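You operate a simulated robot arm through the tools that you are given. There is no shell and no other tool.

You run a simulated robot arm. Do the job below in one go: nothing can be reset, and whatever is moved stays where it is left.

JOB
Glue the cream cushion pad onto the insole in the jig.
Fine: at the heel; let the glue turn tacky first; brush back, jar lid on. A coat counts when it lies all over at full strength: go over it till it gets no stronger.

It is judged by the outcome, as a careful person would: the job done as asked, and still so three seconds after it is handed in. It fails if anything else is knocked over, pushed out of place, dropped, spilled or broken. A push-on lid holds only when it is set on centred and level and pressed home; a screw cap is set on level and turned clockwise until tight.

ROBOT AND FRAMES
A 7-joint arm with a three-finger gripper, fixed in place. Base frame: the origin is at the foot of the arm, x ahead of it, y to its left, z up; the work surface is at about z = 0.9. Readings come in m, degrees, newtons and seconds.
With the tool pointing down near the work surface it reaches from about 0.1 to 0.88 m from the base axis. Its first joint turns from -166.0 to 166.0 degrees. Payload 2.94 kg.
The TCP is the grasp point between the finger pads, 0.03 m short of the fingertips. In the tool frame z runs along the fingers and y along their closing line. Largest opening 0.132 m; the body of the gripper starts 0.107 m behind the TCP.
Orientation is that of the tool frame in the base frame, as a unit quaternion [x, y, z, w]. With the fingers straight down and closing along the base's y, the tool's x points along the base's -x, its y along +y and its z along -z.

CONTROLS
- The arm moves only by the tool nudge_tool. Its argument "rows" is a list that holds one entry, the list of rows, each a list of 7 numbers: the turn, a rotation vector about the tool's x, y, z in units of 5 degrees (1.0 is 5 degrees), then the shift along the tool's x, y, z in units of 30 mm (1.0 is 30 mm), then the closure, from 0 (fully open) to 1 (shut). In form: [[[ax, ay, az, dx, dy, dz, claw], ...]]. A call has 1 to 20 rows; each row shifts and turns the commanded pose from where the row before left it, along the tool's axes as they then stand. A call with a number of a shift or a turn outside -1 to 1 is refused whole. A row lasts 0.2 s, in which the tool goes at most 0.05 m and 8.6 degrees; a call with a longer step from one row to the next is refused whole, and so is a gripper value outside its range. Where a pose cannot be reached the arm comes as near as it can. A force on the tool above 60 N (or 10 N above the force at the start of the call, whichever is more), or a blocked arm, ends the call early, and 0.2 s more pass. The fingers move at their own pace and stop on an object; they squeeze with about 42 N. The grip force told is the motor's: it shows also when the fingers shut on nothing. Time passes only in rows, and 0.2 s behind the last, so rows that do not move let the fingers close. The reply holds the time, the measured pose of the TCP, the force on the tool along the base axes, the opening and the grip force, in the units named above and with some noise, with the torque about the TCP (base axes, N m) and any sound that the robot's microphone picked up, and new pictures: "pictures" is both (left out), scene, wrist or none.
- Cameras (640 x 400 px; columns grow to the right, rows downward): "scene" is fixed at [0.2202, -0.6508, 1.6899]; the picture's right is [0.98, -0.18, 0.00], its down [-0.10, -0.55, -0.83] and it looks along [0.15, 0.82, -0.56] (base axes); focal length 337 px, centre (320, 200). "wrist" rides on the gripper at [0.072, 0.003, -0.144] in the tool frame; the picture's right is [-0.04, 1.00, 0.00], its down [-0.88, -0.04, -0.48] and it looks along [-0.47, -0.02, 0.88] (tool axes); focal length 256 px, centre (320, 200). There is no depth. A picture from a camera that has moved, and an enlarged one, comes with that camera's place and axes in the base frame and with its lens.
- lift_body(by): slides the trunk up (or, below 0, down) by that many m; the arm rides with it, the base frame stays. It gives what a move gives, with no picture.
- zoom(camera, box): a new picture of the part [left, top, right, bottom] of that camera's present view, enlarged. The clock stands still meanwhile.
- hand_in(): hands the job in; it is judged then, once.

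Nothing tells you positions but the pictures and the camera data. Unless the task says otherwise, let go and move clear before handing in.

The tools are called by a JSON object that holds its "api" and its "payload". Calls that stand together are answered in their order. nudge_tool: Moves the arm, as the interface text tells. Its arguments: {"type":"object","properties":{"rows":{"type":"array","items":{"type":"array","items":{"type":"array","items":{"type":"number"}}}},"pictures":{"type":"string","enum":["both","scene","wrist","none"]}},"required":["rows"]} The other tools are called the same way: lift_body (by) slides the trunk up or down; zoom (camera, box) takes an enlarged picture of a part of a camera's view; hand_in () hands the job in.

At the start:

```text
t: 0.0
position: [0.6157, -0.1071, 1.3402]
ee_rot: [0.0, 1.0, 0.0, 0.0]
force: [0.1, -0.1, -0.1]
torque: [0.0, -0.02, 0.0]
grip_width: 0.1322
finger_force: 0.0
trunk travel left (down, up): [-0.375, 0.165]
```

scene: 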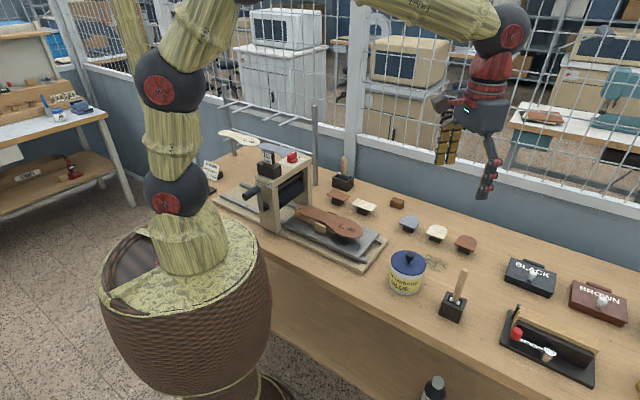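
wrist: 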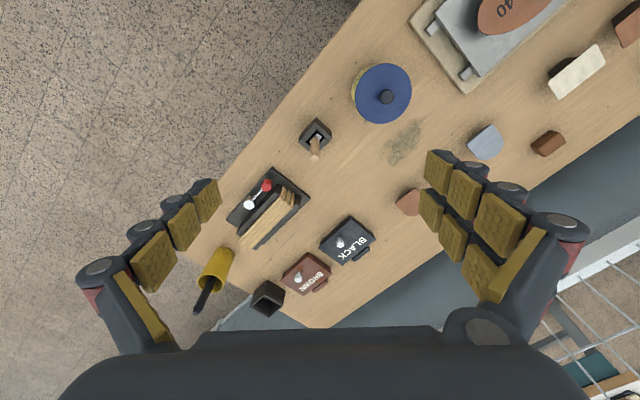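

I see a bench with an insole in a jig, a blue-lidded glue jar, a brush standing in a black holder, and several small pads in different colours and shapes. I'll look closer before I move anything.

{"api": "zoom", "payload": {"camera": "scene", "box": [200, 120, 400, 280]}}

{"api": "zoom", "payload": {"camera": "scene", "box": [320, 170, 500, 320]}}

{"api": "zoom", "payload": {"camera": "scene", "box": [420, 220, 640, 400]}}

{"api": "zoom", "payload": {"camera": "wrist", "box": [280, 0, 640, 225]}}

```text
2.50 times, centred on (300, 200) of scene
camera zoom: at [0.2202, -0.6508, 1.6899], right [0.98, -0.18, 0.0], down [-0.1, -0.55, -0.83], along [0.15, 0.82, -0.56], focal length 843 px, centre (370, 200)
```

zoom: 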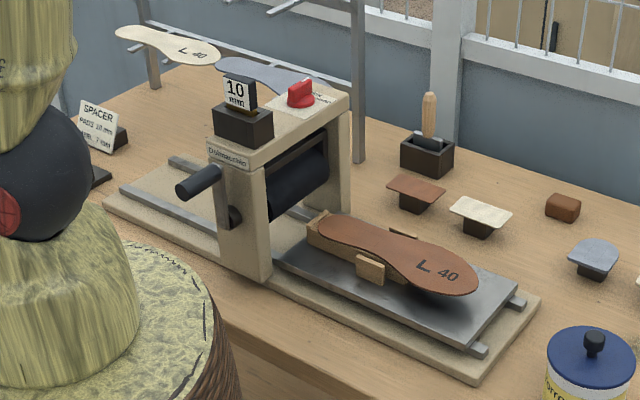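

```text
2.67 times, centred on (410, 245) of scene
camera zoom: at [0.2202, -0.6508, 1.6899], right [0.98, -0.18, 0.0], down [-0.1, -0.55, -0.83], along [0.15, 0.82, -0.56], focal length 900 px, centre (80, 80)
```

zoom: 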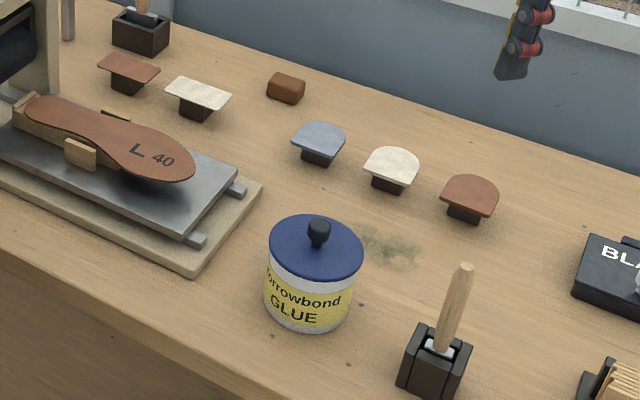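

```text
2.22 times, centred on (530, 310) of scene
camera zoom: at [0.2202, -0.6508, 1.6899], right [0.98, -0.18, 0.0], down [-0.1, -0.55, -0.83], along [0.15, 0.82, -0.56], focal length 750 px, centre (-147, -44)
```

zoom: 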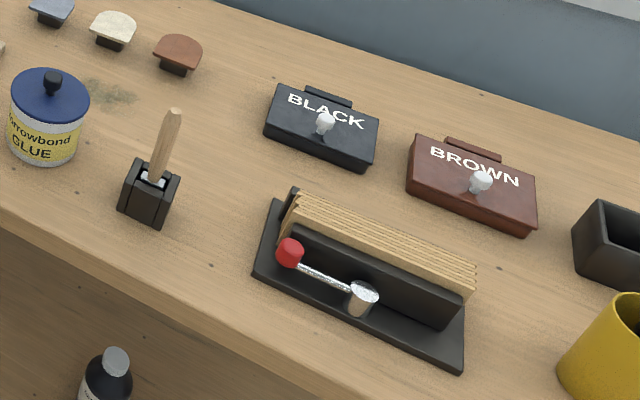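

```text
1.78 times, centred on (460, 112) of wrist
camera zoom: at [0.5429, -0.1038, 1.4838], right [0.04, 1.0, 0.0], down [0.88, -0.04, 0.48], along [0.47, -0.02, -0.88], focal length 455 px, centre (71, 356)
```

zoom: 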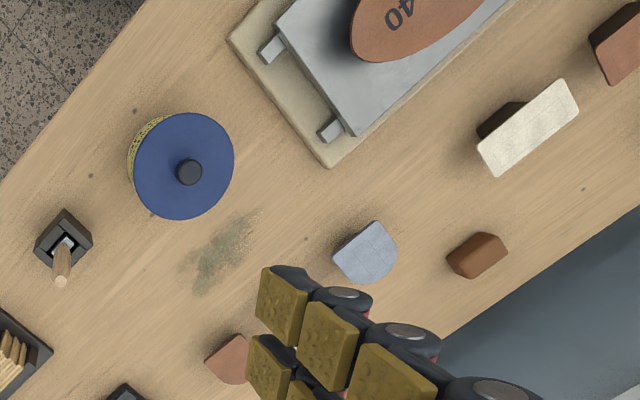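

I'll zoom in further on the signs, the machine and the insole shape.

{"api": "zoom", "payload": {"camera": "scene", "box": [200, 145, 260, 185]}}

{"api": "zoom", "payload": {"camera": "scene", "box": [280, 190, 390, 260]}}

{"api": "zoom", "payload": {"camera": "scene", "box": [240, 140, 320, 200]}}

{"api": "zoom", "payload": {"camera": "scene", "box": [320, 180, 400, 230]}}

{"api": "zoom", "payload": {"camera": "scene", "box": [390, 205, 490, 265]}}

{"api": "zoom", "payload": {"camera": "scene", "box": [380, 240, 480, 330]}}

{"api": "zoom", "payload": {"camera": "scene", "box": [210, 120, 330, 165]}}

```text
10.00 times, centred on (230, 165) of scene
camera zoom: at [0.2202, -0.6508, 1.6899], right [0.98, -0.18, 0.0], down [-0.1, -0.55, -0.83], along [0.15, 0.82, -0.56], focal length 3374 px, centre (1220, 550)
```

zoom: 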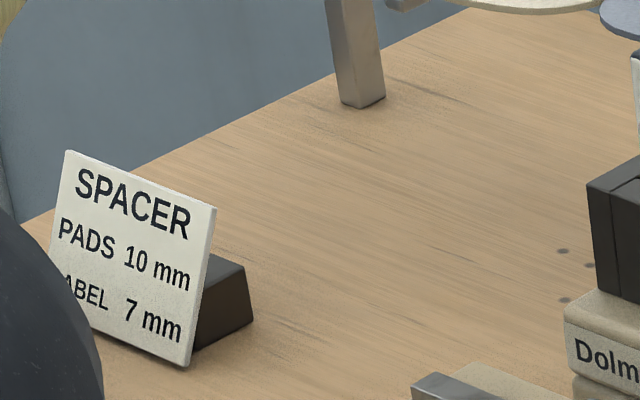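

```text
5.71 times, centred on (335, 225) of scene
camera zoom: at [0.2202, -0.6508, 1.6899], right [0.98, -0.18, 0.0], down [-0.1, -0.55, -0.83], along [0.15, 0.82, -0.56], focal length 1928 px, centre (234, 57)
```

zoom: 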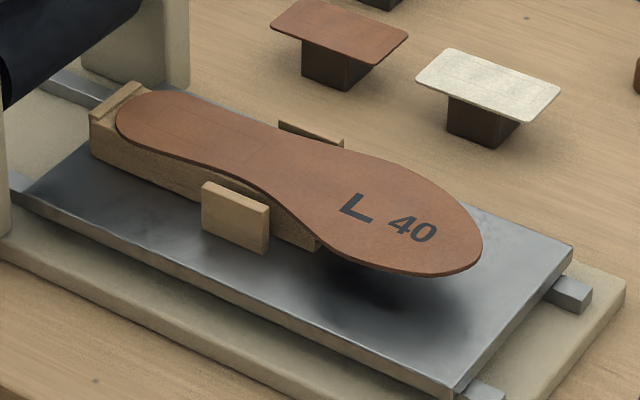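

```text
6.67 times, centred on (280, 170) of scene
camera zoom: at [0.2202, -0.6508, 1.6899], right [0.98, -0.18, 0.0], down [-0.1, -0.55, -0.83], along [0.15, 0.82, -0.56], focal length 2249 px, centre (587, 400)
```

zoom: 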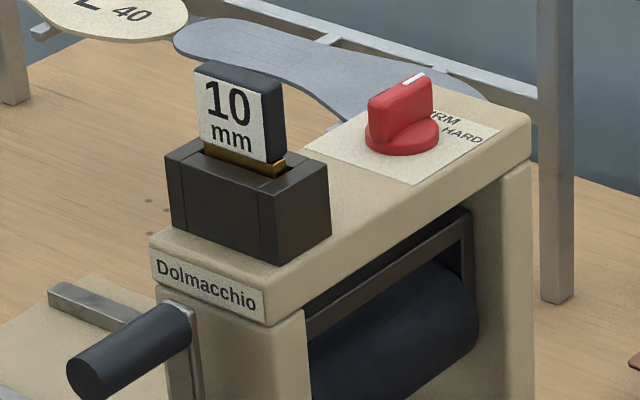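

```text
8.00 times, centred on (360, 205) of scene
camera zoom: at [0.2202, -0.6508, 1.6899], right [0.98, -0.18, 0.0], down [-0.1, -0.55, -0.83], along [0.15, 0.82, -0.56], focal length 2699 px, centre (0, 160)
```

zoom: 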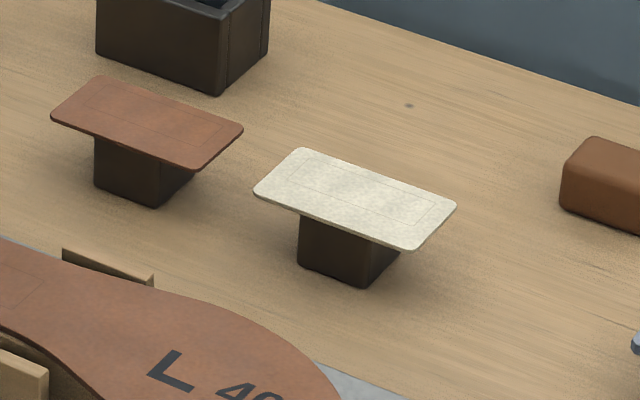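

```text
6.40 times, centred on (440, 235) of scene
camera zoom: at [0.2202, -0.6508, 1.6899], right [0.98, -0.18, 0.0], down [-0.1, -0.55, -0.83], along [0.15, 0.82, -0.56], focal length 2159 px, centre (-448, -24)
```

zoom: 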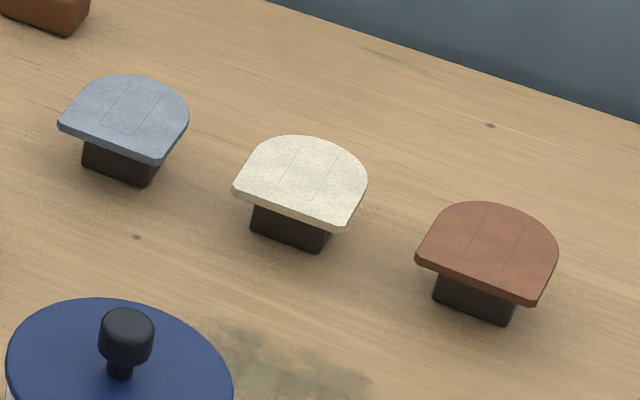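

```text
4.44 times, centred on (430, 285) of scene
camera zoom: at [0.2202, -0.6508, 1.6899], right [0.98, -0.18, 0.0], down [-0.1, -0.55, -0.83], along [0.15, 0.82, -0.56], focal length 1500 px, centre (-169, -178)
```

zoom: 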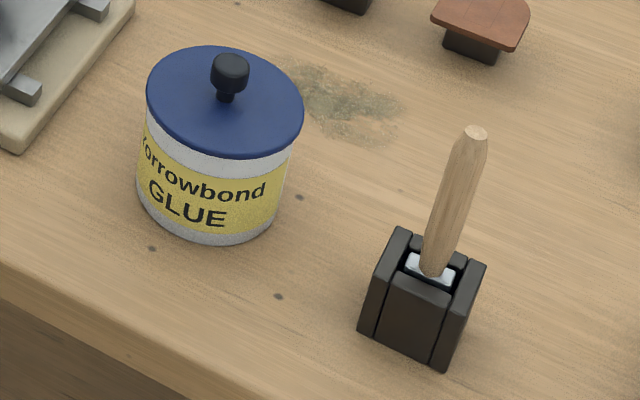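

```text
5.33 times, centred on (270, 142) of scene
camera zoom: at [0.2202, -0.6508, 1.6899], right [0.98, -0.18, 0.0], down [-0.1, -0.55, -0.83], along [0.15, 0.82, -0.56], focal length 1799 px, centre (587, 507)
```

zoom: 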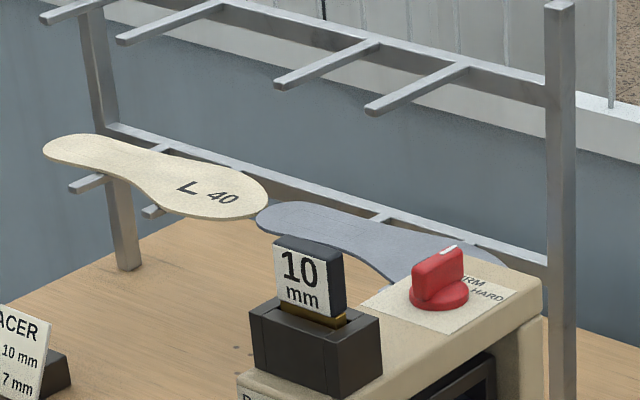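

{"api": "zoom", "payload": {"camera": "scene", "box": [325, 145, 365, 195]}}

{"api": "zoom", "payload": {"camera": "scene", "box": [290, 200, 340, 235]}}

{"api": "zoom", "payload": {"camera": "scene", "box": [435, 262, 475, 325]}}

{"api": "zoom", "payload": {"camera": "scene", "box": [422, 220, 452, 245]}}

{"api": "zoom", "payload": {"camera": "scene", "box": [385, 245, 430, 300]}}

```text
8.00 times, centred on (345, 170) of scene
camera zoom: at [0.2202, -0.6508, 1.6899], right [0.98, -0.18, 0.0], down [-0.1, -0.55, -0.83], along [0.15, 0.82, -0.56], focal length 2699 px, centre (120, 440)
```

zoom: 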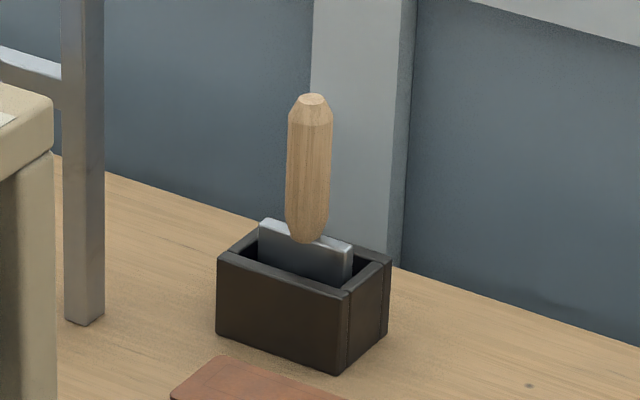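

```text
11.43 times, centred on (315, 218) of scene
camera zoom: at [0.2202, -0.6508, 1.6899], right [0.98, -0.18, 0.0], down [-0.1, -0.55, -0.83], along [0.15, 0.82, -0.56], focal length 3856 px, centre (377, 0)
```

zoom: 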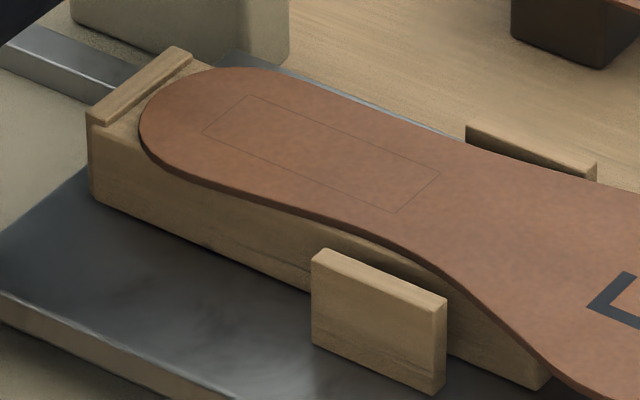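

```text
6.35 times, centred on (455, 294) of scene
camera zoom: at [0.2202, -0.6508, 1.6899], right [0.98, -0.18, 0.0], down [-0.1, -0.55, -0.83], along [0.15, 0.82, -0.56], focal length 2142 px, centre (-537, -394)
```

zoom: 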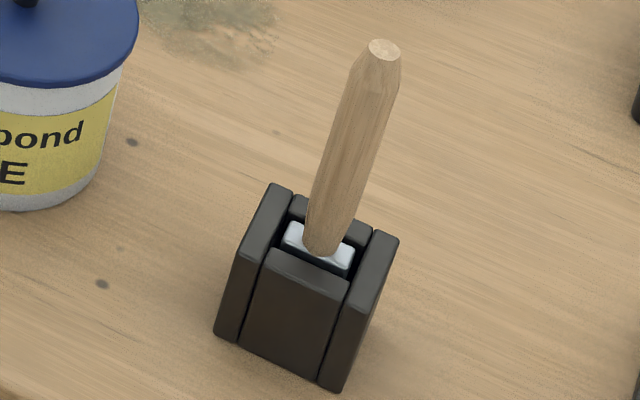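

```text
16.00 times, centred on (437, 232) of scene
camera zoom: at [0.2202, -0.6508, 1.6899], right [0.98, -0.18, 0.0], down [-0.1, -0.55, -0.83], along [0.15, 0.82, -0.56], focal length 5398 px, centre (-1552, -320)
```

zoom: 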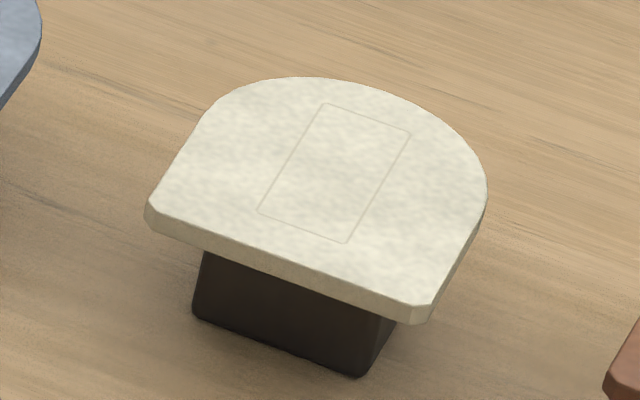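

```text
7.27 times, centred on (408, 272) of scene
camera zoom: at [0.2202, -0.6508, 1.6899], right [0.98, -0.18, 0.0], down [-0.1, -0.55, -0.83], along [0.15, 0.82, -0.56], focal length 2454 px, centre (-316, -327)
```

zoom: 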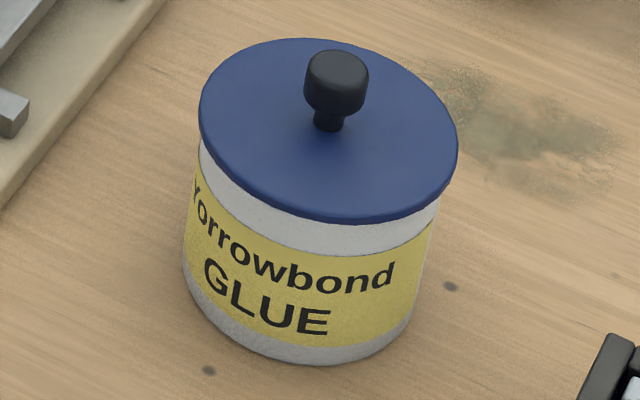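

The layout is getting clear: the round-backed D pieces are the cushion pads, and the thin rectangles are probably labels. The insole's heel is the narrow end by the roller machine. I'll move the wrist camera over the jig for a better look.

{"api": "nudge_tool", "payload": {"rows": [[[0, 0, 0, 0.5, 0.95, 0, 0], [0, 0, 0, 0.5, 0.95, 0, 0], [0, 0, 0, 0.5, 0.95, 0, 0], [0, 0, 0, 0.5, 0.95, 0, 0], [0, 0, 0, 0.5, 0.95, 0, 0], [0, 0, 0, 0.5, 0.95, 0, 0], [0, 0, 0, 0.5, 0.95, 0, 0], [0, 0, 0, 0.5, 0.95, 0, 0], [0, 0, 0, 0.5, 0.95, 0, 0], [0, 0, 0, 0.5, 0.95, 0, 0], [0, 0, 0, 0, 0, 0, 0]]]}}

```text
t: 2.4
position: [0.4655, 0.1773, 1.341]
ee_rot: [0.0, 1.0, 0.001, -0.001]
force: [1.0, 0.7, 0.7]
torque: [0.01, -0.01, 0.0]
grip_width: 0.1318
finger_force: 0.1
trunk travel left (down, up): [-0.375, 0.165]
camera wrist: at [0.3929, 0.181, 1.4847], right [0.04, 1.0, 0.0], down [0.88, -0.04, 0.48], along [0.47, -0.02, -0.88], focal length 256 px, centre (320, 200)
```

scene: 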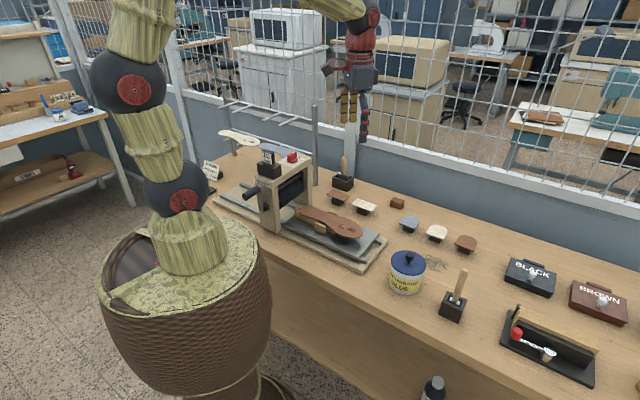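
wrist: 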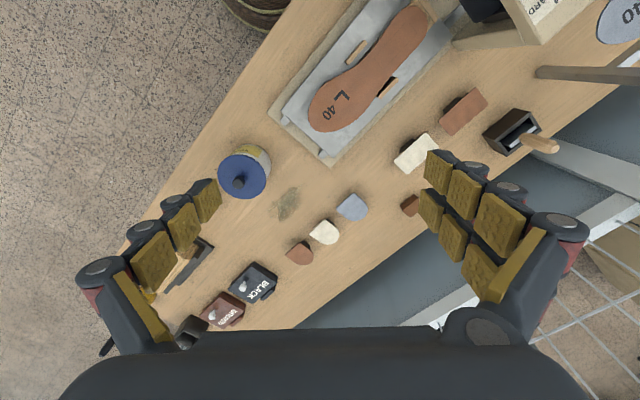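

{"api": "zoom", "payload": {"camera": "wrist", "box": [260, 0, 500, 150]}}

{"api": "zoom", "payload": {"camera": "wrist", "box": [200, 130, 440, 280]}}

```text
2.67 times, centred on (380, 75) of wrist
camera zoom: at [0.3929, 0.181, 1.4847], right [0.04, 1.0, 0.0], down [0.88, -0.04, 0.48], along [0.47, -0.02, -0.88], focal length 683 px, centre (160, 533)
```

zoom: 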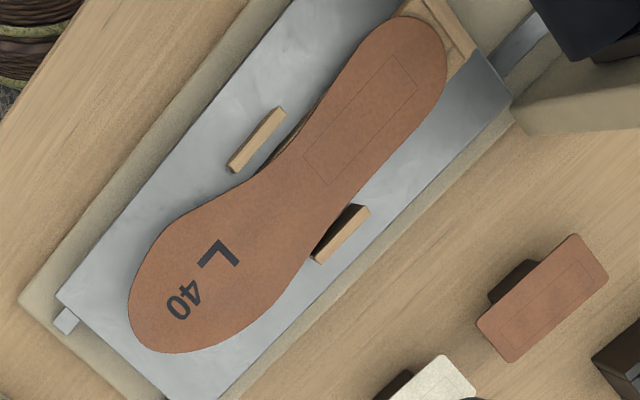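

```text
2.67 times, centred on (320, 205) of wrist
camera zoom: at [0.3929, 0.181, 1.4847], right [0.04, 1.0, 0.0], down [0.88, -0.04, 0.48], along [0.47, -0.02, -0.88], focal length 683 px, centre (320, 187)
```

zoom: 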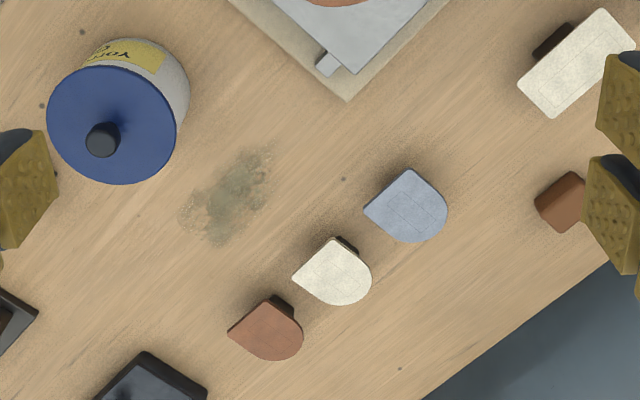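

The rectangle marked on the heel shows where the glue goes, and the parts all sit at about 45° to the base. Next I'll look at the brush and jar from close by.

{"api": "nudge_tool", "payload": {"rows": [[[0, 0, 0, -0.347, -0.867, 0.389, 0], [0, 0, 0, -0.347, -0.867, 0.389, 0], [0, 0, 0, -0.347, -0.867, 0.389, 0], [0, 0, 0, -0.347, -0.867, 0.389, 0], [0, 0, 0, -0.347, -0.867, 0.389, 0], [0, 0, 0, -0.347, -0.867, 0.389, 0], [0, 0, 0, -0.347, -0.867, 0.389, 0], [0, 0, 0, -0.347, -0.867, 0.389, 0], [0, 0, 0, -0.347, -0.867, 0.389, 0], [0, 0, 0, -0.347, -0.867, 0.389, 0], [0, 0, 0, -0.347, -0.867, 0.389, 0], [0, 0, 0, -0.347, -0.867, 0.389, 0], [0, 0, 0, 0, 0, 0, 0]]]}}

```text
t: 5.2
position: [0.5911, -0.1342, 1.2023]
ee_rot: [0.001, 1.0, 0.0, 0.0]
force: [0.3, 0.8, -0.3]
torque: [0.01, 0.0, 0.0]
grip_width: 0.1321
finger_force: 0.1
trunk travel left (down, up): [-0.375, 0.165]
camera wrist: at [0.5186, -0.1313, 1.3463], right [0.04, 1.0, 0.0], down [0.88, -0.04, 0.48], along [0.48, -0.02, -0.88], focal length 256 px, centre (320, 200)
```

scene: 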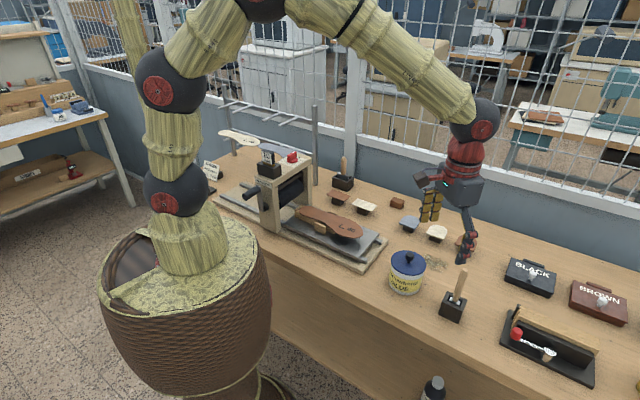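
wrist: 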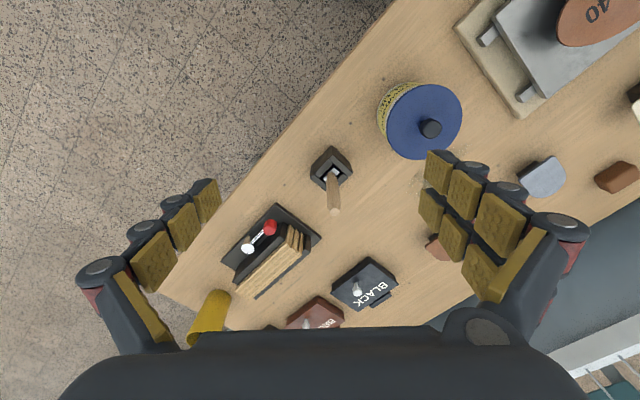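

{"api": "zoom", "payload": {"camera": "wrist", "box": [290, 130, 380, 220]}}

{"api": "zoom", "payload": {"camera": "wrist", "box": [350, 60, 490, 170]}}

{"api": "zoom", "payload": {"camera": "wrist", "box": [180, 190, 420, 340]}}

```text
4.44 times, centred on (335, 175) of wrist
camera zoom: at [0.5186, -0.1313, 1.3463], right [0.04, 1.0, 0.0], down [0.88, -0.04, 0.48], along [0.48, -0.02, -0.88], focal length 1138 px, centre (253, 311)
```

zoom: 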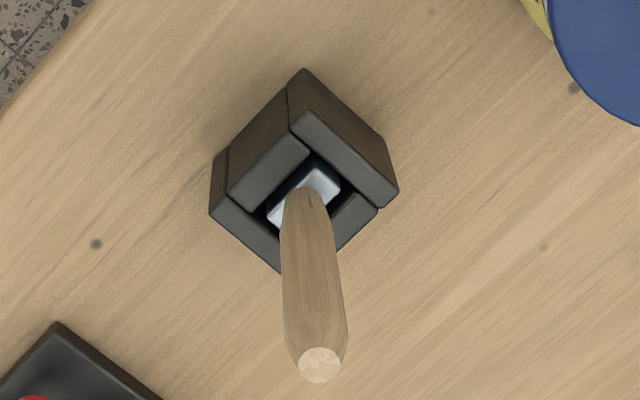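

```text
3.64 times, centred on (420, 115) of wrist
camera zoom: at [0.5186, -0.1313, 1.3463], right [0.04, 1.0, 0.0], down [0.88, -0.04, 0.48], along [0.48, -0.02, -0.88], focal length 931 px, centre (-44, 509)
```

zoom: 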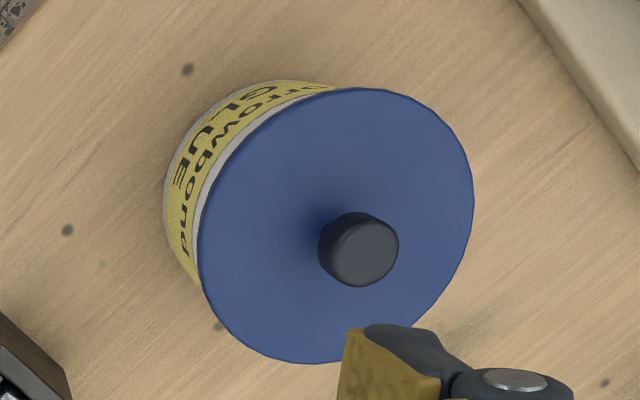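

```text
2.67 times, centred on (300, 265) of wrist
camera zoom: at [0.5186, -0.1313, 1.3463], right [0.04, 1.0, 0.0], down [0.88, -0.04, 0.48], along [0.48, -0.02, -0.88], focal length 683 px, centre (373, 27)
```

zoom: 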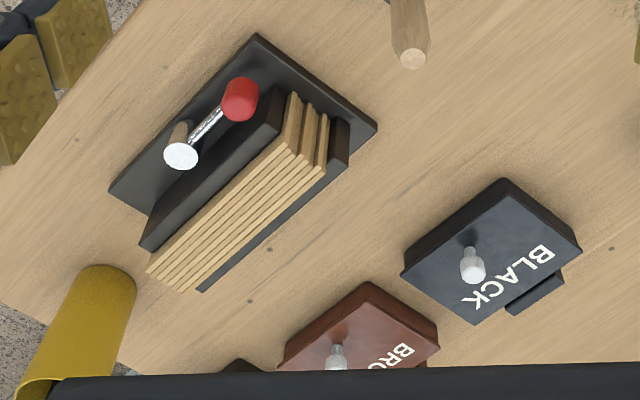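

The brush stands upright at about (0.685, -0.12), and the jar knob is near (0.597, 0.0). I'll hover over the jar so I can line the tool up on the knob.

{"api": "nudge_tool", "payload": {"rows": [[[0, 0, 0, 0, 0.89, 0.1, 0], [0, 0, 0, -0.05, 0.89, 0.1, 0], [0, 0, 0, -0.05, 0.89, 0.1, 0], [0, 0, 0, -0.05, 0.89, 0.1, 0.2], [0, 0, 0, -0.05, 0.89, 0.1, 0.3], [0, 0, 0, 0, 0, 0, 0.4], [0, 0, 0, 0, 0, 0, 0.5]]]}}

```text
t: 6.8
position: [0.5971, -0.0025, 1.1867]
ee_rot: [0.0, 1.0, 0.0, 0.0]
force: [0.3, -0.3, 0.8]
torque: [0.02, 0.0, -0.01]
grip_width: 0.0733
finger_force: 2.3
trunk travel left (down, up): [-0.375, 0.165]
camera wrist: at [0.5252, 0.002, 1.3298], right [0.04, 1.0, 0.0], down [0.88, -0.04, 0.48], along [0.47, -0.02, -0.88], focal length 256 px, centre (320, 200)
```

scene: 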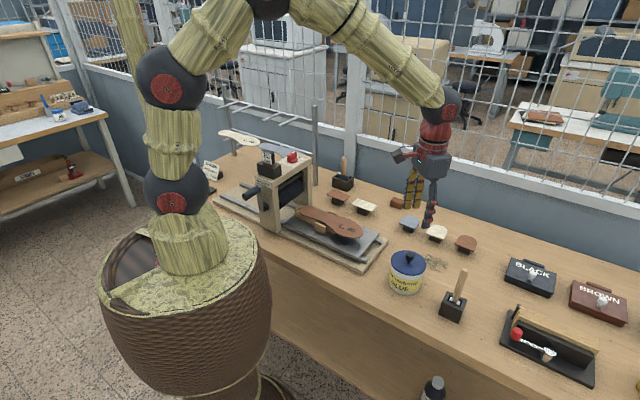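
wrist: 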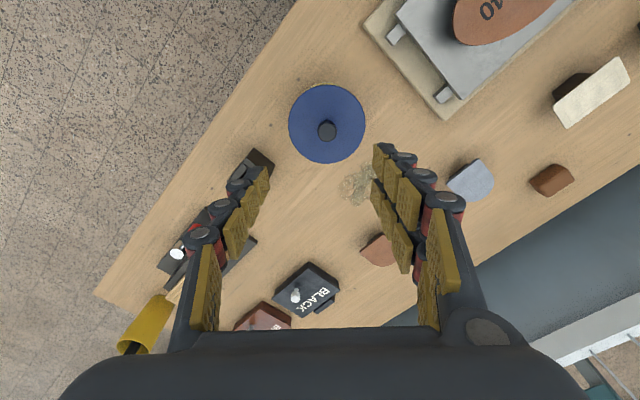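

{"api": "nudge_tool", "payload": {"rows": [[[0, 0, 0, 0.02, 0.11, 0.9, 0.5], [0, 0, 0, 0.02, 0.11, 0.9, 0.5], [0, 0, 0, 0, 0.11, 0.9, 0.5], [0, 0, 0, 0, 0, 0, 0.5]]], "pictures": "wrist"}}

{"api": "zoom", "payload": {"camera": "scene", "box": [360, 200, 480, 300]}}

```text
t: 7.8
position: [0.5958, 0.0089, 1.1039]
ee_rot: [0.0, 1.0, 0.0, 0.0]
force: [0.3, -0.4, -0.5]
torque: [-0.02, 0.0, 0.01]
grip_width: 0.0657
finger_force: 0.0
trunk travel left (down, up): [-0.375, 0.165]
camera wrist: at [0.5236, 0.0118, 1.2471], right [0.04, 1.0, 0.0], down [0.88, -0.04, 0.48], along [0.48, -0.02, -0.88], focal length 256 px, centre (320, 200)
```

wrist: 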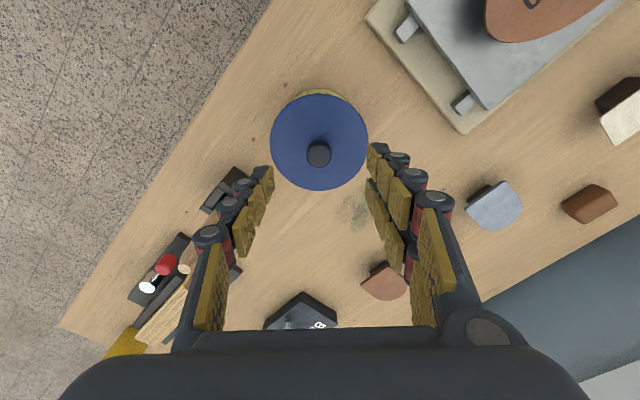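

```text
4.00 times, centred on (420, 250) of scene
camera zoom: at [0.2202, -0.6508, 1.6899], right [0.98, -0.18, 0.0], down [-0.1, -0.55, -0.83], along [0.15, 0.82, -0.56], focal length 1350 px, centre (-80, 0)
```

zoom: 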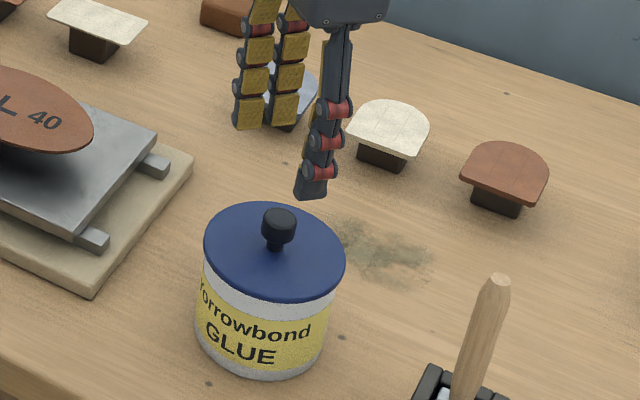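

{"api": "nudge_tool", "payload": {"rows": [[[0, 0, 0, 0, 0, 0.8, 0.5], [0, 0, 0, 0, 0, 0.8, 0.5], [0, 0, 0, 0, 0, 0.7, 0.5], [0, 0, 0, 0, 0, 0, 0.5]]]}}

{"api": "zoom", "payload": {"camera": "scene", "box": [360, 200, 480, 300]}}

```text
t: 8.8
position: [0.5942, 0.0085, 1.033]
ee_rot: [0.001, 1.0, 0.0, 0.0]
force: [0.6, 0.1, 0.4]
torque: [-0.02, 0.04, 0.01]
grip_width: 0.0661
finger_force: 0.0
trunk travel left (down, up): [-0.375, 0.165]
camera wrist: at [0.5219, 0.0118, 1.1766], right [0.04, 1.0, 0.0], down [0.88, -0.04, 0.48], along [0.48, -0.02, -0.88], focal length 256 px, centre (320, 200)
```

scene: 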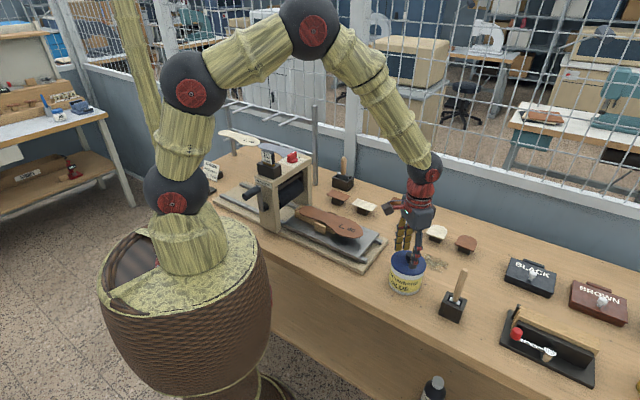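
wrist: 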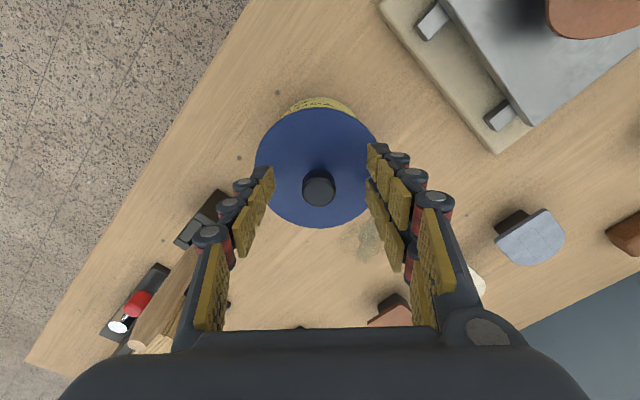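

```text
4.00 times, centred on (420, 250) of scene
camera zoom: at [0.2202, -0.6508, 1.6899], right [0.98, -0.18, 0.0], down [-0.1, -0.55, -0.83], along [0.15, 0.82, -0.56], focal length 1350 px, centre (-80, 0)
```

zoom: 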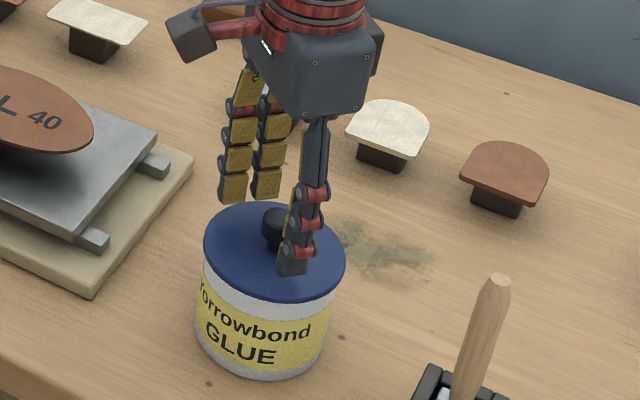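

The knob is centred between the fingers, so I'll close on it.

{"api": "nudge_tool", "payload": {"rows": [[[0, 0, 0, 0, 0, 0, 0.75], [0, 0, 0, 0, 0, 0, 1], [0, 0, 0, 0, 0, 0, 1], [0, 0, 0, 0, 0, 0, 1], [0, 0, 0, 0, 0, 0, 1]]], "pictures": "wrist"}}

```text
t: 10.0
position: [0.5945, 0.0083, 1.0334]
ee_rot: [0.0, 1.0, 0.0, 0.0]
force: [0.5, -2.6, 1.0]
torque: [-0.03, 0.01, -0.01]
grip_width: 0.0225
finger_force: 32.1
trunk travel left (down, up): [-0.375, 0.165]
heard: snap
camera wrist: at [0.5219, 0.0115, 1.1768], right [0.04, 1.0, 0.0], down [0.88, -0.04, 0.48], along [0.48, -0.02, -0.88], focal length 256 px, centre (320, 200)
```

wrist: 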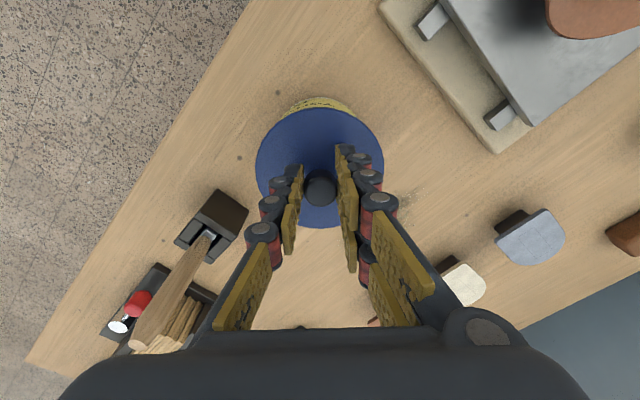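

It's gripped at 22 mm and I heard a snap, so the lid may have popped already. I'll lift straight up gently.

{"api": "nudge_tool", "payload": {"rows": [[[0, 0, 0, 0, 0, -0.2, 1], [0, 0, 0, 0, 0, -0.2, 1], [0, 0, 0, 0, 0, -0.3, 1], [0, 0, 0, 0, 0, -0.5, 1], [0, 0, 0, 0, 0, -0.7, 1], [0, 0, 0, 0, 0, -0.7, 1], [0, 0, 0, 0, 0, 0, 1]]]}}

{"api": "zoom", "payload": {"camera": "scene", "box": [360, 200, 480, 300]}}

```text
t: 11.6
position: [0.5938, 0.0077, 1.112]
ee_rot: [-0.001, 1.0, -0.001, -0.001]
force: [0.7, 0.1, -0.2]
torque: [0.0, -0.02, 0.03]
grip_width: 0.0
finger_force: 28.6
trunk travel left (down, up): [-0.375, 0.165]
camera wrist: at [0.5216, 0.011, 1.2555], right [0.04, 1.0, 0.0], down [0.88, -0.04, 0.47], along [0.47, -0.02, -0.88], focal length 256 px, centre (320, 200)
```

scene: 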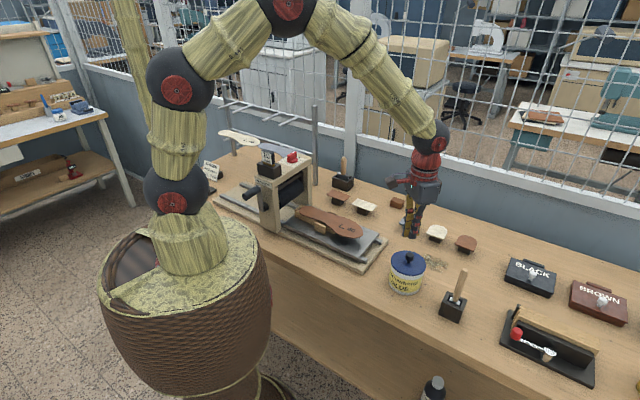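
wrist: 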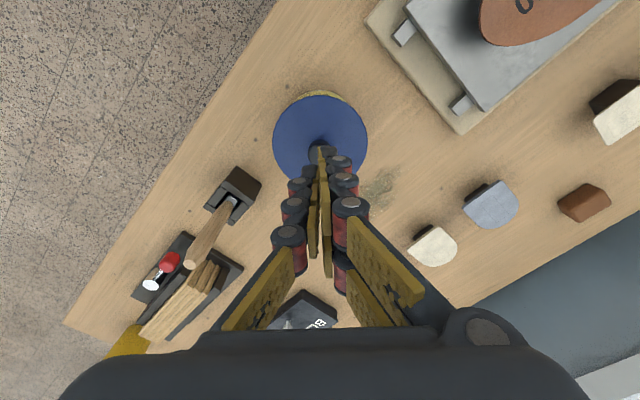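

```text
4.00 times, centred on (420, 250) of scene
camera zoom: at [0.2202, -0.6508, 1.6899], right [0.98, -0.18, 0.0], down [-0.1, -0.55, -0.83], along [0.15, 0.82, -0.56], focal length 1350 px, centre (-80, 0)
```

zoom: 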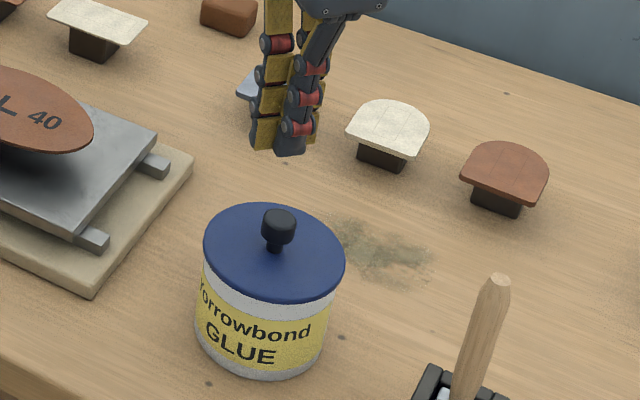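

The fingers slipped off and the lid is still on. I'll grip lower and pull slowly while watching the force.

{"api": "nudge_tool", "payload": {"rows": [[[0, 0, 0, 0, 0, 0, 0.6], [0, 0, 0, 0, 0, 0, 0.6], [0, 0, 0, 0, 0, 0.9, 0.6], [0, 0, 0, 0, 0, 0.9, 0.6], [0, 0, 0, 0, 0, 0.6, 0.6], [0, 0, 0, 0, 0, 0.3, 0.6], [0, 0, 0, 0, 0, 0.07, 0.6], [0, 0, 0, 0, 0, 0, 0.8], [0, 0, 0, 0, 0, 0, 1], [0, 0, 0, 0, 0, 0, 1], [0, 0, 0, 0, 0, 0, 1], [0, 0, 0, 0, 0, 0, 1], [0, 0, 0, 0, 0, 0, 1]]], "pictures": "wrist"}}

{"api": "zoom", "payload": {"camera": "scene", "box": [380, 220, 440, 270]}}

```text
t: 14.4
position: [0.5949, 0.0085, 1.0311]
ee_rot: [0.001, 1.0, 0.0, 0.001]
force: [0.2, -5.9, 3.0]
torque: [-0.09, -0.06, -0.01]
grip_width: 0.0219
finger_force: 42.1
trunk travel left (down, up): [-0.375, 0.165]
camera wrist: at [0.5224, 0.0122, 1.174], right [0.04, 1.0, 0.0], down [0.88, -0.04, 0.48], along [0.48, -0.02, -0.88], focal length 256 px, centre (320, 200)
```

wrist: 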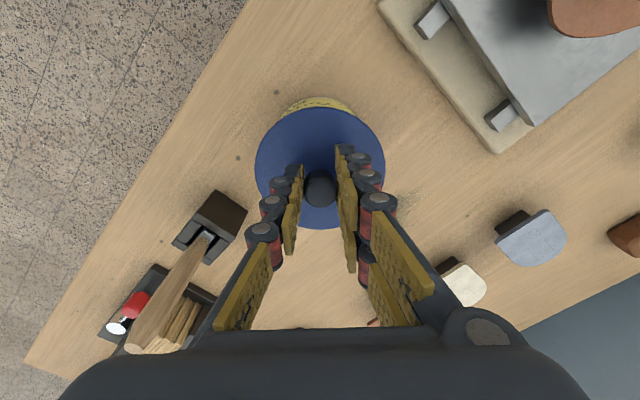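

```text
8.00 times, centred on (410, 245) of scene
camera zoom: at [0.2202, -0.6508, 1.6899], right [0.98, -0.18, 0.0], down [-0.1, -0.55, -0.83], along [0.15, 0.82, -0.56], focal length 2699 px, centre (-400, -160)
```

zoom: 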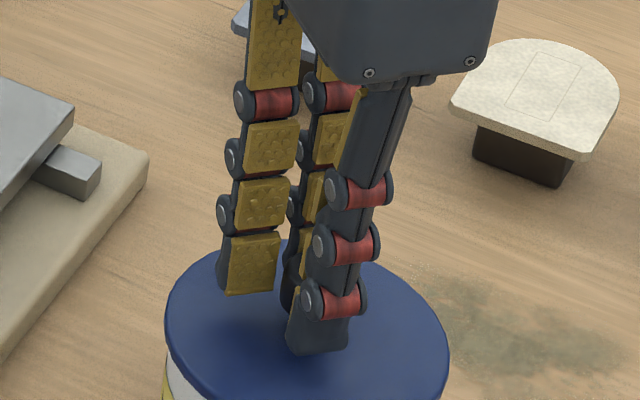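

{"api": "nudge_tool", "payload": {"rows": [[[0, 0, 0, 0, 0, -0.05, 1], [0, 0, 0, 0, 0, -0.05, 1], [0, 0, 0, 0, 0, -0.05, 1]]], "pictures": "none"}}

{"api": "nudge_tool", "payload": {"rows": [[[0, 0, 0, 0, 0, -0.05, 1], [0, 0, 0, 0, 0, -0.05, 1]]], "pictures": "wrist"}}

```text
t: 15.2
position: [0.5954, 0.0083, 1.0341]
ee_rot: [0.0, 1.0, 0.0, -0.001]
force: [-0.3, 0.3, -1.2]
torque: [-0.01, 0.01, 0.02]
grip_width: 0.0218
finger_force: 42.4
trunk travel left (down, up): [-0.375, 0.165]
```

```text
t: 15.8
position: [0.5932, 0.0083, 1.0378]
ee_rot: [0.0, 1.0, -0.001, 0.0]
force: [0.0, 0.0, 0.0]
torque: [-0.01, 0.01, -0.02]
grip_width: 0.0216
finger_force: 42.3
trunk travel left (down, up): [-0.375, 0.165]
camera wrist: at [0.5222, 0.0126, 1.181], right [0.04, 1.0, 0.0], down [0.88, -0.04, 0.47], along [0.47, -0.02, -0.88], focal length 256 px, centre (320, 200)
```

wrist: 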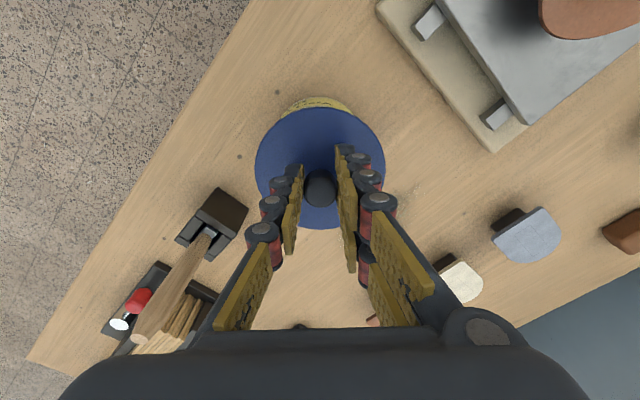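

{"api": "nudge_tool", "payload": {"rows": [[[0, 0, 0, 0, 0, -0.15, 1], [0, 0, 0, 0, 0, -0.15, 1], [0, 0, 0, 0, 0, -0.2, 1], [0, 0, 0, 0, 0, -0.2, 1]]], "pictures": "wrist"}}

{"api": "zoom", "payload": {"camera": "scene", "box": [370, 220, 450, 300]}}

```text
t: 16.8
position: [0.5938, 0.0099, 1.0591]
ee_rot: [0.001, 1.0, -0.001, 0.0]
force: [0.3, 0.1, -1.4]
torque: [0.01, -0.01, 0.0]
grip_width: 0.022
finger_force: 41.7
trunk travel left (down, up): [-0.375, 0.165]
camera wrist: at [0.5221, 0.0135, 1.2027], right [0.04, 1.0, 0.0], down [0.88, -0.04, 0.48], along [0.47, -0.02, -0.88], focal length 256 px, centre (320, 200)
```

wrist: 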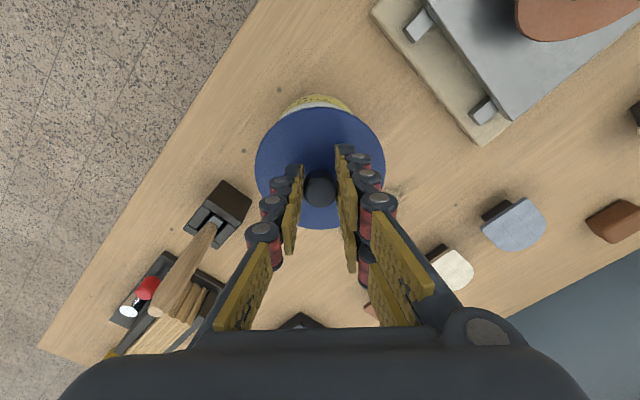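

```text
5.00 times, centred on (410, 260) of scene
camera zoom: at [0.2202, -0.6508, 1.6899], right [0.98, -0.18, 0.0], down [-0.1, -0.55, -0.83], along [0.15, 0.82, -0.56], focal length 1687 px, centre (-130, -100)
```

zoom: 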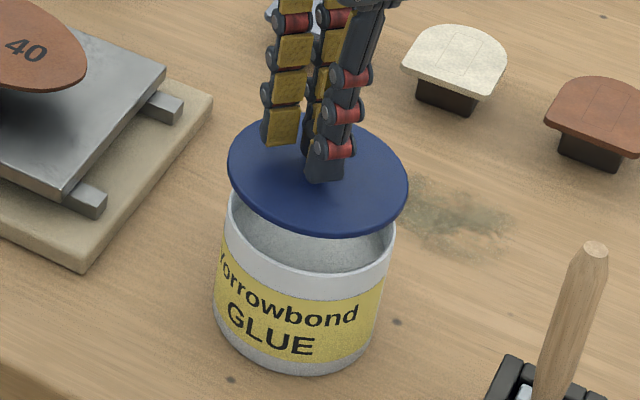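

The lid is off. I'll carry it to the clear stretch of bench near (0.755, -0.01).

{"api": "nudge_tool", "payload": {"rows": [[[0, 0, 0, 0, 0, -0.6, 1], [0, 0, 0, 0, 0, -0.6, 1], [0, 0, 0, -0.67, -0.08, 0, 1], [0, 0, 0, -0.67, -0.08, 0, 1], [0, 0, 0, -0.67, -0.08, 0, 1], [0, 0, 0, -0.67, -0.08, 0, 1], [0, 0, 0, -0.67, -0.08, 0, 1], [0, 0, 0, -0.67, -0.08, 0, 1], [0, 0, 0, -0.67, -0.08, 0, 1], [0, 0, 0, -0.67, -0.08, 0, 1], [0, 0, 0, 0, 0, 0.6, 1], [0, 0, 0, 0, 0, 0.6, 1], [0, 0, 0, 0, 0, 0.6, 1], [0, 0, 0, 0, 0, 0.6, 1], [0, 0, 0, 0, 0, 0, 1]]]}}

{"api": "zoom", "payload": {"camera": "scene", "box": [370, 200, 530, 320]}}

```text
t: 20.0
position: [0.7551, -0.0087, 1.0224]
ee_rot: [0.0, 1.0, 0.0, 0.0]
force: [-0.2, -0.8, -0.7]
torque: [0.01, -0.04, 0.0]
grip_width: 0.022
finger_force: 42.0
trunk travel left (down, up): [-0.375, 0.165]
camera wrist: at [0.6821, -0.0054, 1.1669], right [0.04, 1.0, 0.0], down [0.88, -0.04, 0.48], along [0.47, -0.02, -0.88], focal length 256 px, centre (320, 200)
```

scene: 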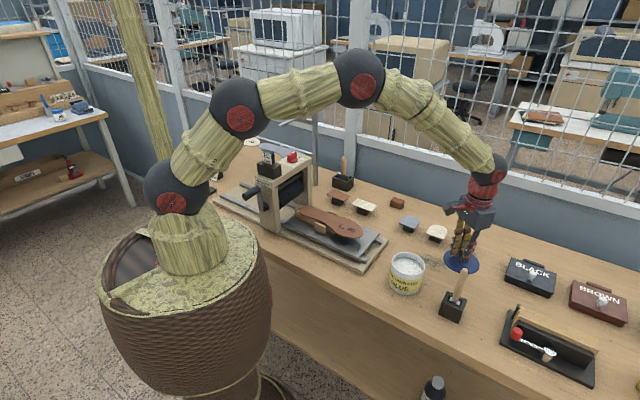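
wrist: 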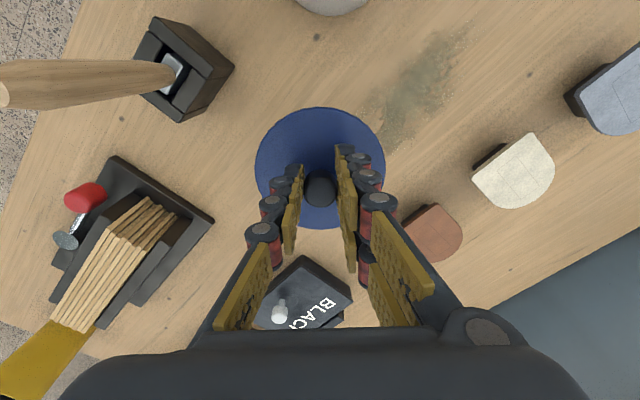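

```text
3.33 times, centred on (450, 260) of scene
camera zoom: at [0.2202, -0.6508, 1.6899], right [0.98, -0.18, 0.0], down [-0.1, -0.55, -0.83], along [0.15, 0.82, -0.56], focal length 1125 px, centre (-113, 0)
```

zoom: 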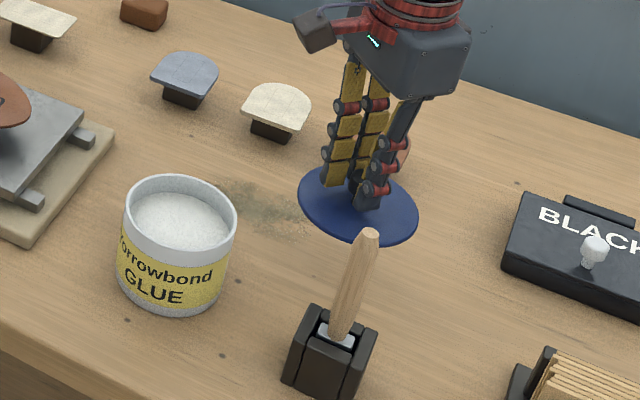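

{"api": "nudge_tool", "payload": {"rows": [[[0, 0, 0, 0, 0, 0.6, 1], [0, 0, 0, 0, 0, 0.6, 1], [0, 0, 0, 0, 0, 0.4, 1], [0, 0, 0, 0, 0, 0, 1]]], "pictures": "scene"}}

{"api": "zoom", "payload": {"camera": "scene", "box": [420, 220, 500, 290]}}

```text
t: 21.0
position: [0.7556, -0.0097, 0.9727]
ee_rot: [0.0, 1.0, 0.0, 0.0]
force: [-0.2, -1.2, -0.1]
torque: [0.02, -0.01, 0.0]
grip_width: 0.0219
finger_force: 42.5
trunk travel left (down, up): [-0.375, 0.165]
```

scene: 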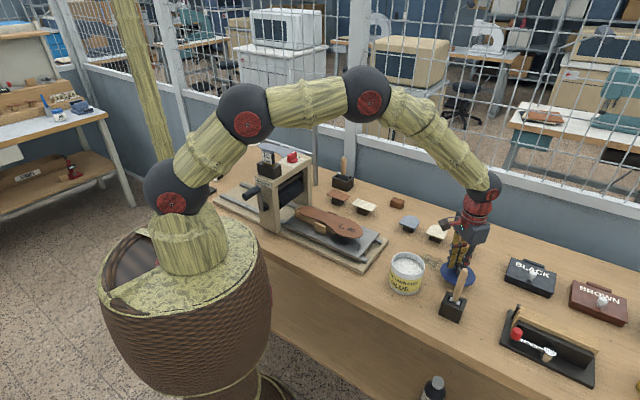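

```text
5.71 times, centred on (460, 255) of scene
camera zoom: at [0.2202, -0.6508, 1.6899], right [0.98, -0.18, 0.0], down [-0.1, -0.55, -0.83], along [0.15, 0.82, -0.56], focal length 1928 px, centre (-480, -114)
```

zoom: 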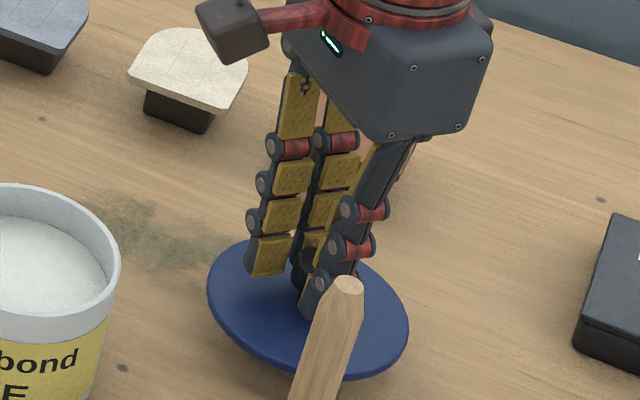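

Now the final lowering in small steps, until I feel the bench.

{"api": "nudge_tool", "payload": {"rows": [[[0, 0, 0, 0, 0, 0.2, 1], [0, 0, 0, 0, 0, 0.2, 1], [0, 0, 0, 0, 0, 0.1, 1], [0, 0, 0, 0, 0, 0, 1]]], "pictures": "none"}}

{"api": "nudge_tool", "payload": {"rows": [[[0, 0, 0, 0, 0, 0.1, 1], [0, 0, 0, 0, 0, 0.07, 1], [0, 0, 0, 0, 0, 0, 1]]], "pictures": "scene"}}

{"api": "zoom", "payload": {"camera": "scene", "box": [420, 220, 500, 290]}}

```text
t: 22.0
position: [0.7557, -0.0086, 0.9584]
ee_rot: [0.001, 1.0, 0.0, 0.0]
force: [-0.1, 0.1, -0.2]
torque: [-0.03, 0.01, -0.03]
grip_width: 0.0218
finger_force: 41.6
trunk travel left (down, up): [-0.375, 0.165]
```

```text
t: 22.8
position: [0.7553, -0.0078, 0.9548]
ee_rot: [0.001, 1.0, 0.0, 0.0]
force: [-0.9, 0.4, -1.0]
torque: [0.0, 0.0, 0.0]
grip_width: 0.0218
finger_force: 42.0
trunk travel left (down, up): [-0.375, 0.165]
```

scene: 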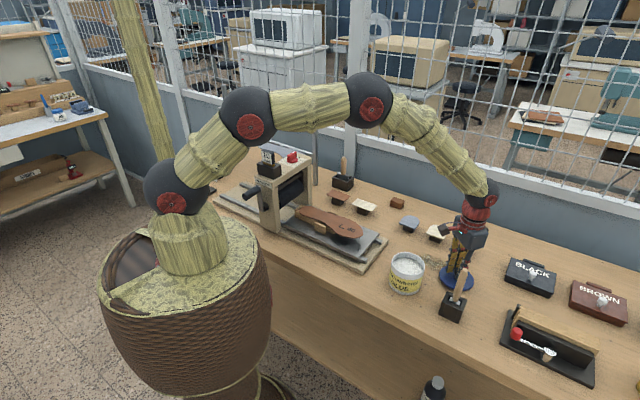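

```text
5.71 times, centred on (460, 255) of scene
camera zoom: at [0.2202, -0.6508, 1.6899], right [0.98, -0.18, 0.0], down [-0.1, -0.55, -0.83], along [0.15, 0.82, -0.56], focal length 1928 px, centre (-480, -114)
```

zoom: 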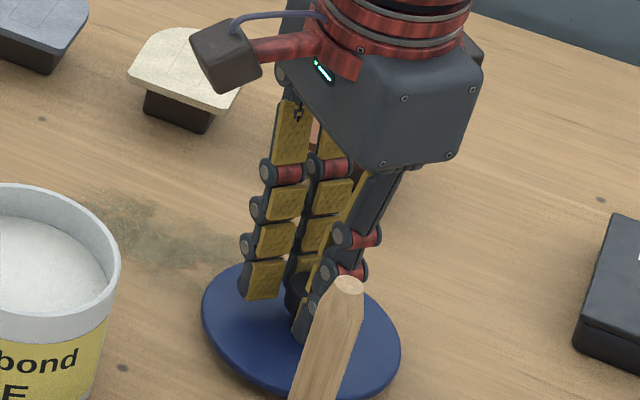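

{"api": "nudge_tool", "payload": {"rows": [[[0, 0, 0, 0, 0, 0.07, 1], [0, 0, 0, 0, 0, 0.07, 1], [0, 0, 0, 0, 0, 0, 1]]], "pictures": "none"}}

{"api": "nudge_tool", "payload": {"rows": [[[0, 0, 0, 0, 0, 0.07, 1], [0, 0, 0, 0, 0, 0.07, 1], [0, 0, 0, 0, 0, 0, 1]]], "pictures": "none"}}

```text
t: 23.6
position: [0.7574, -0.0097, 0.9501]
ee_rot: [0.0, 1.0, 0.0, 0.0]
force: [-0.1, 0.6, 2.3]
torque: [0.12, 0.01, -0.02]
grip_width: 0.0217
finger_force: 42.2
trunk travel left (down, up): [-0.375, 0.165]
```

```text
t: 24.4
position: [0.7566, -0.0097, 0.9499]
ee_rot: [0.001, 1.0, 0.0, 0.005]
force: [-2.1, 1.6, 36.7]
torque: [0.02, 0.44, 0.0]
grip_width: 0.0218
finger_force: 41.6
trunk travel left (down, up): [-0.375, 0.165]
```

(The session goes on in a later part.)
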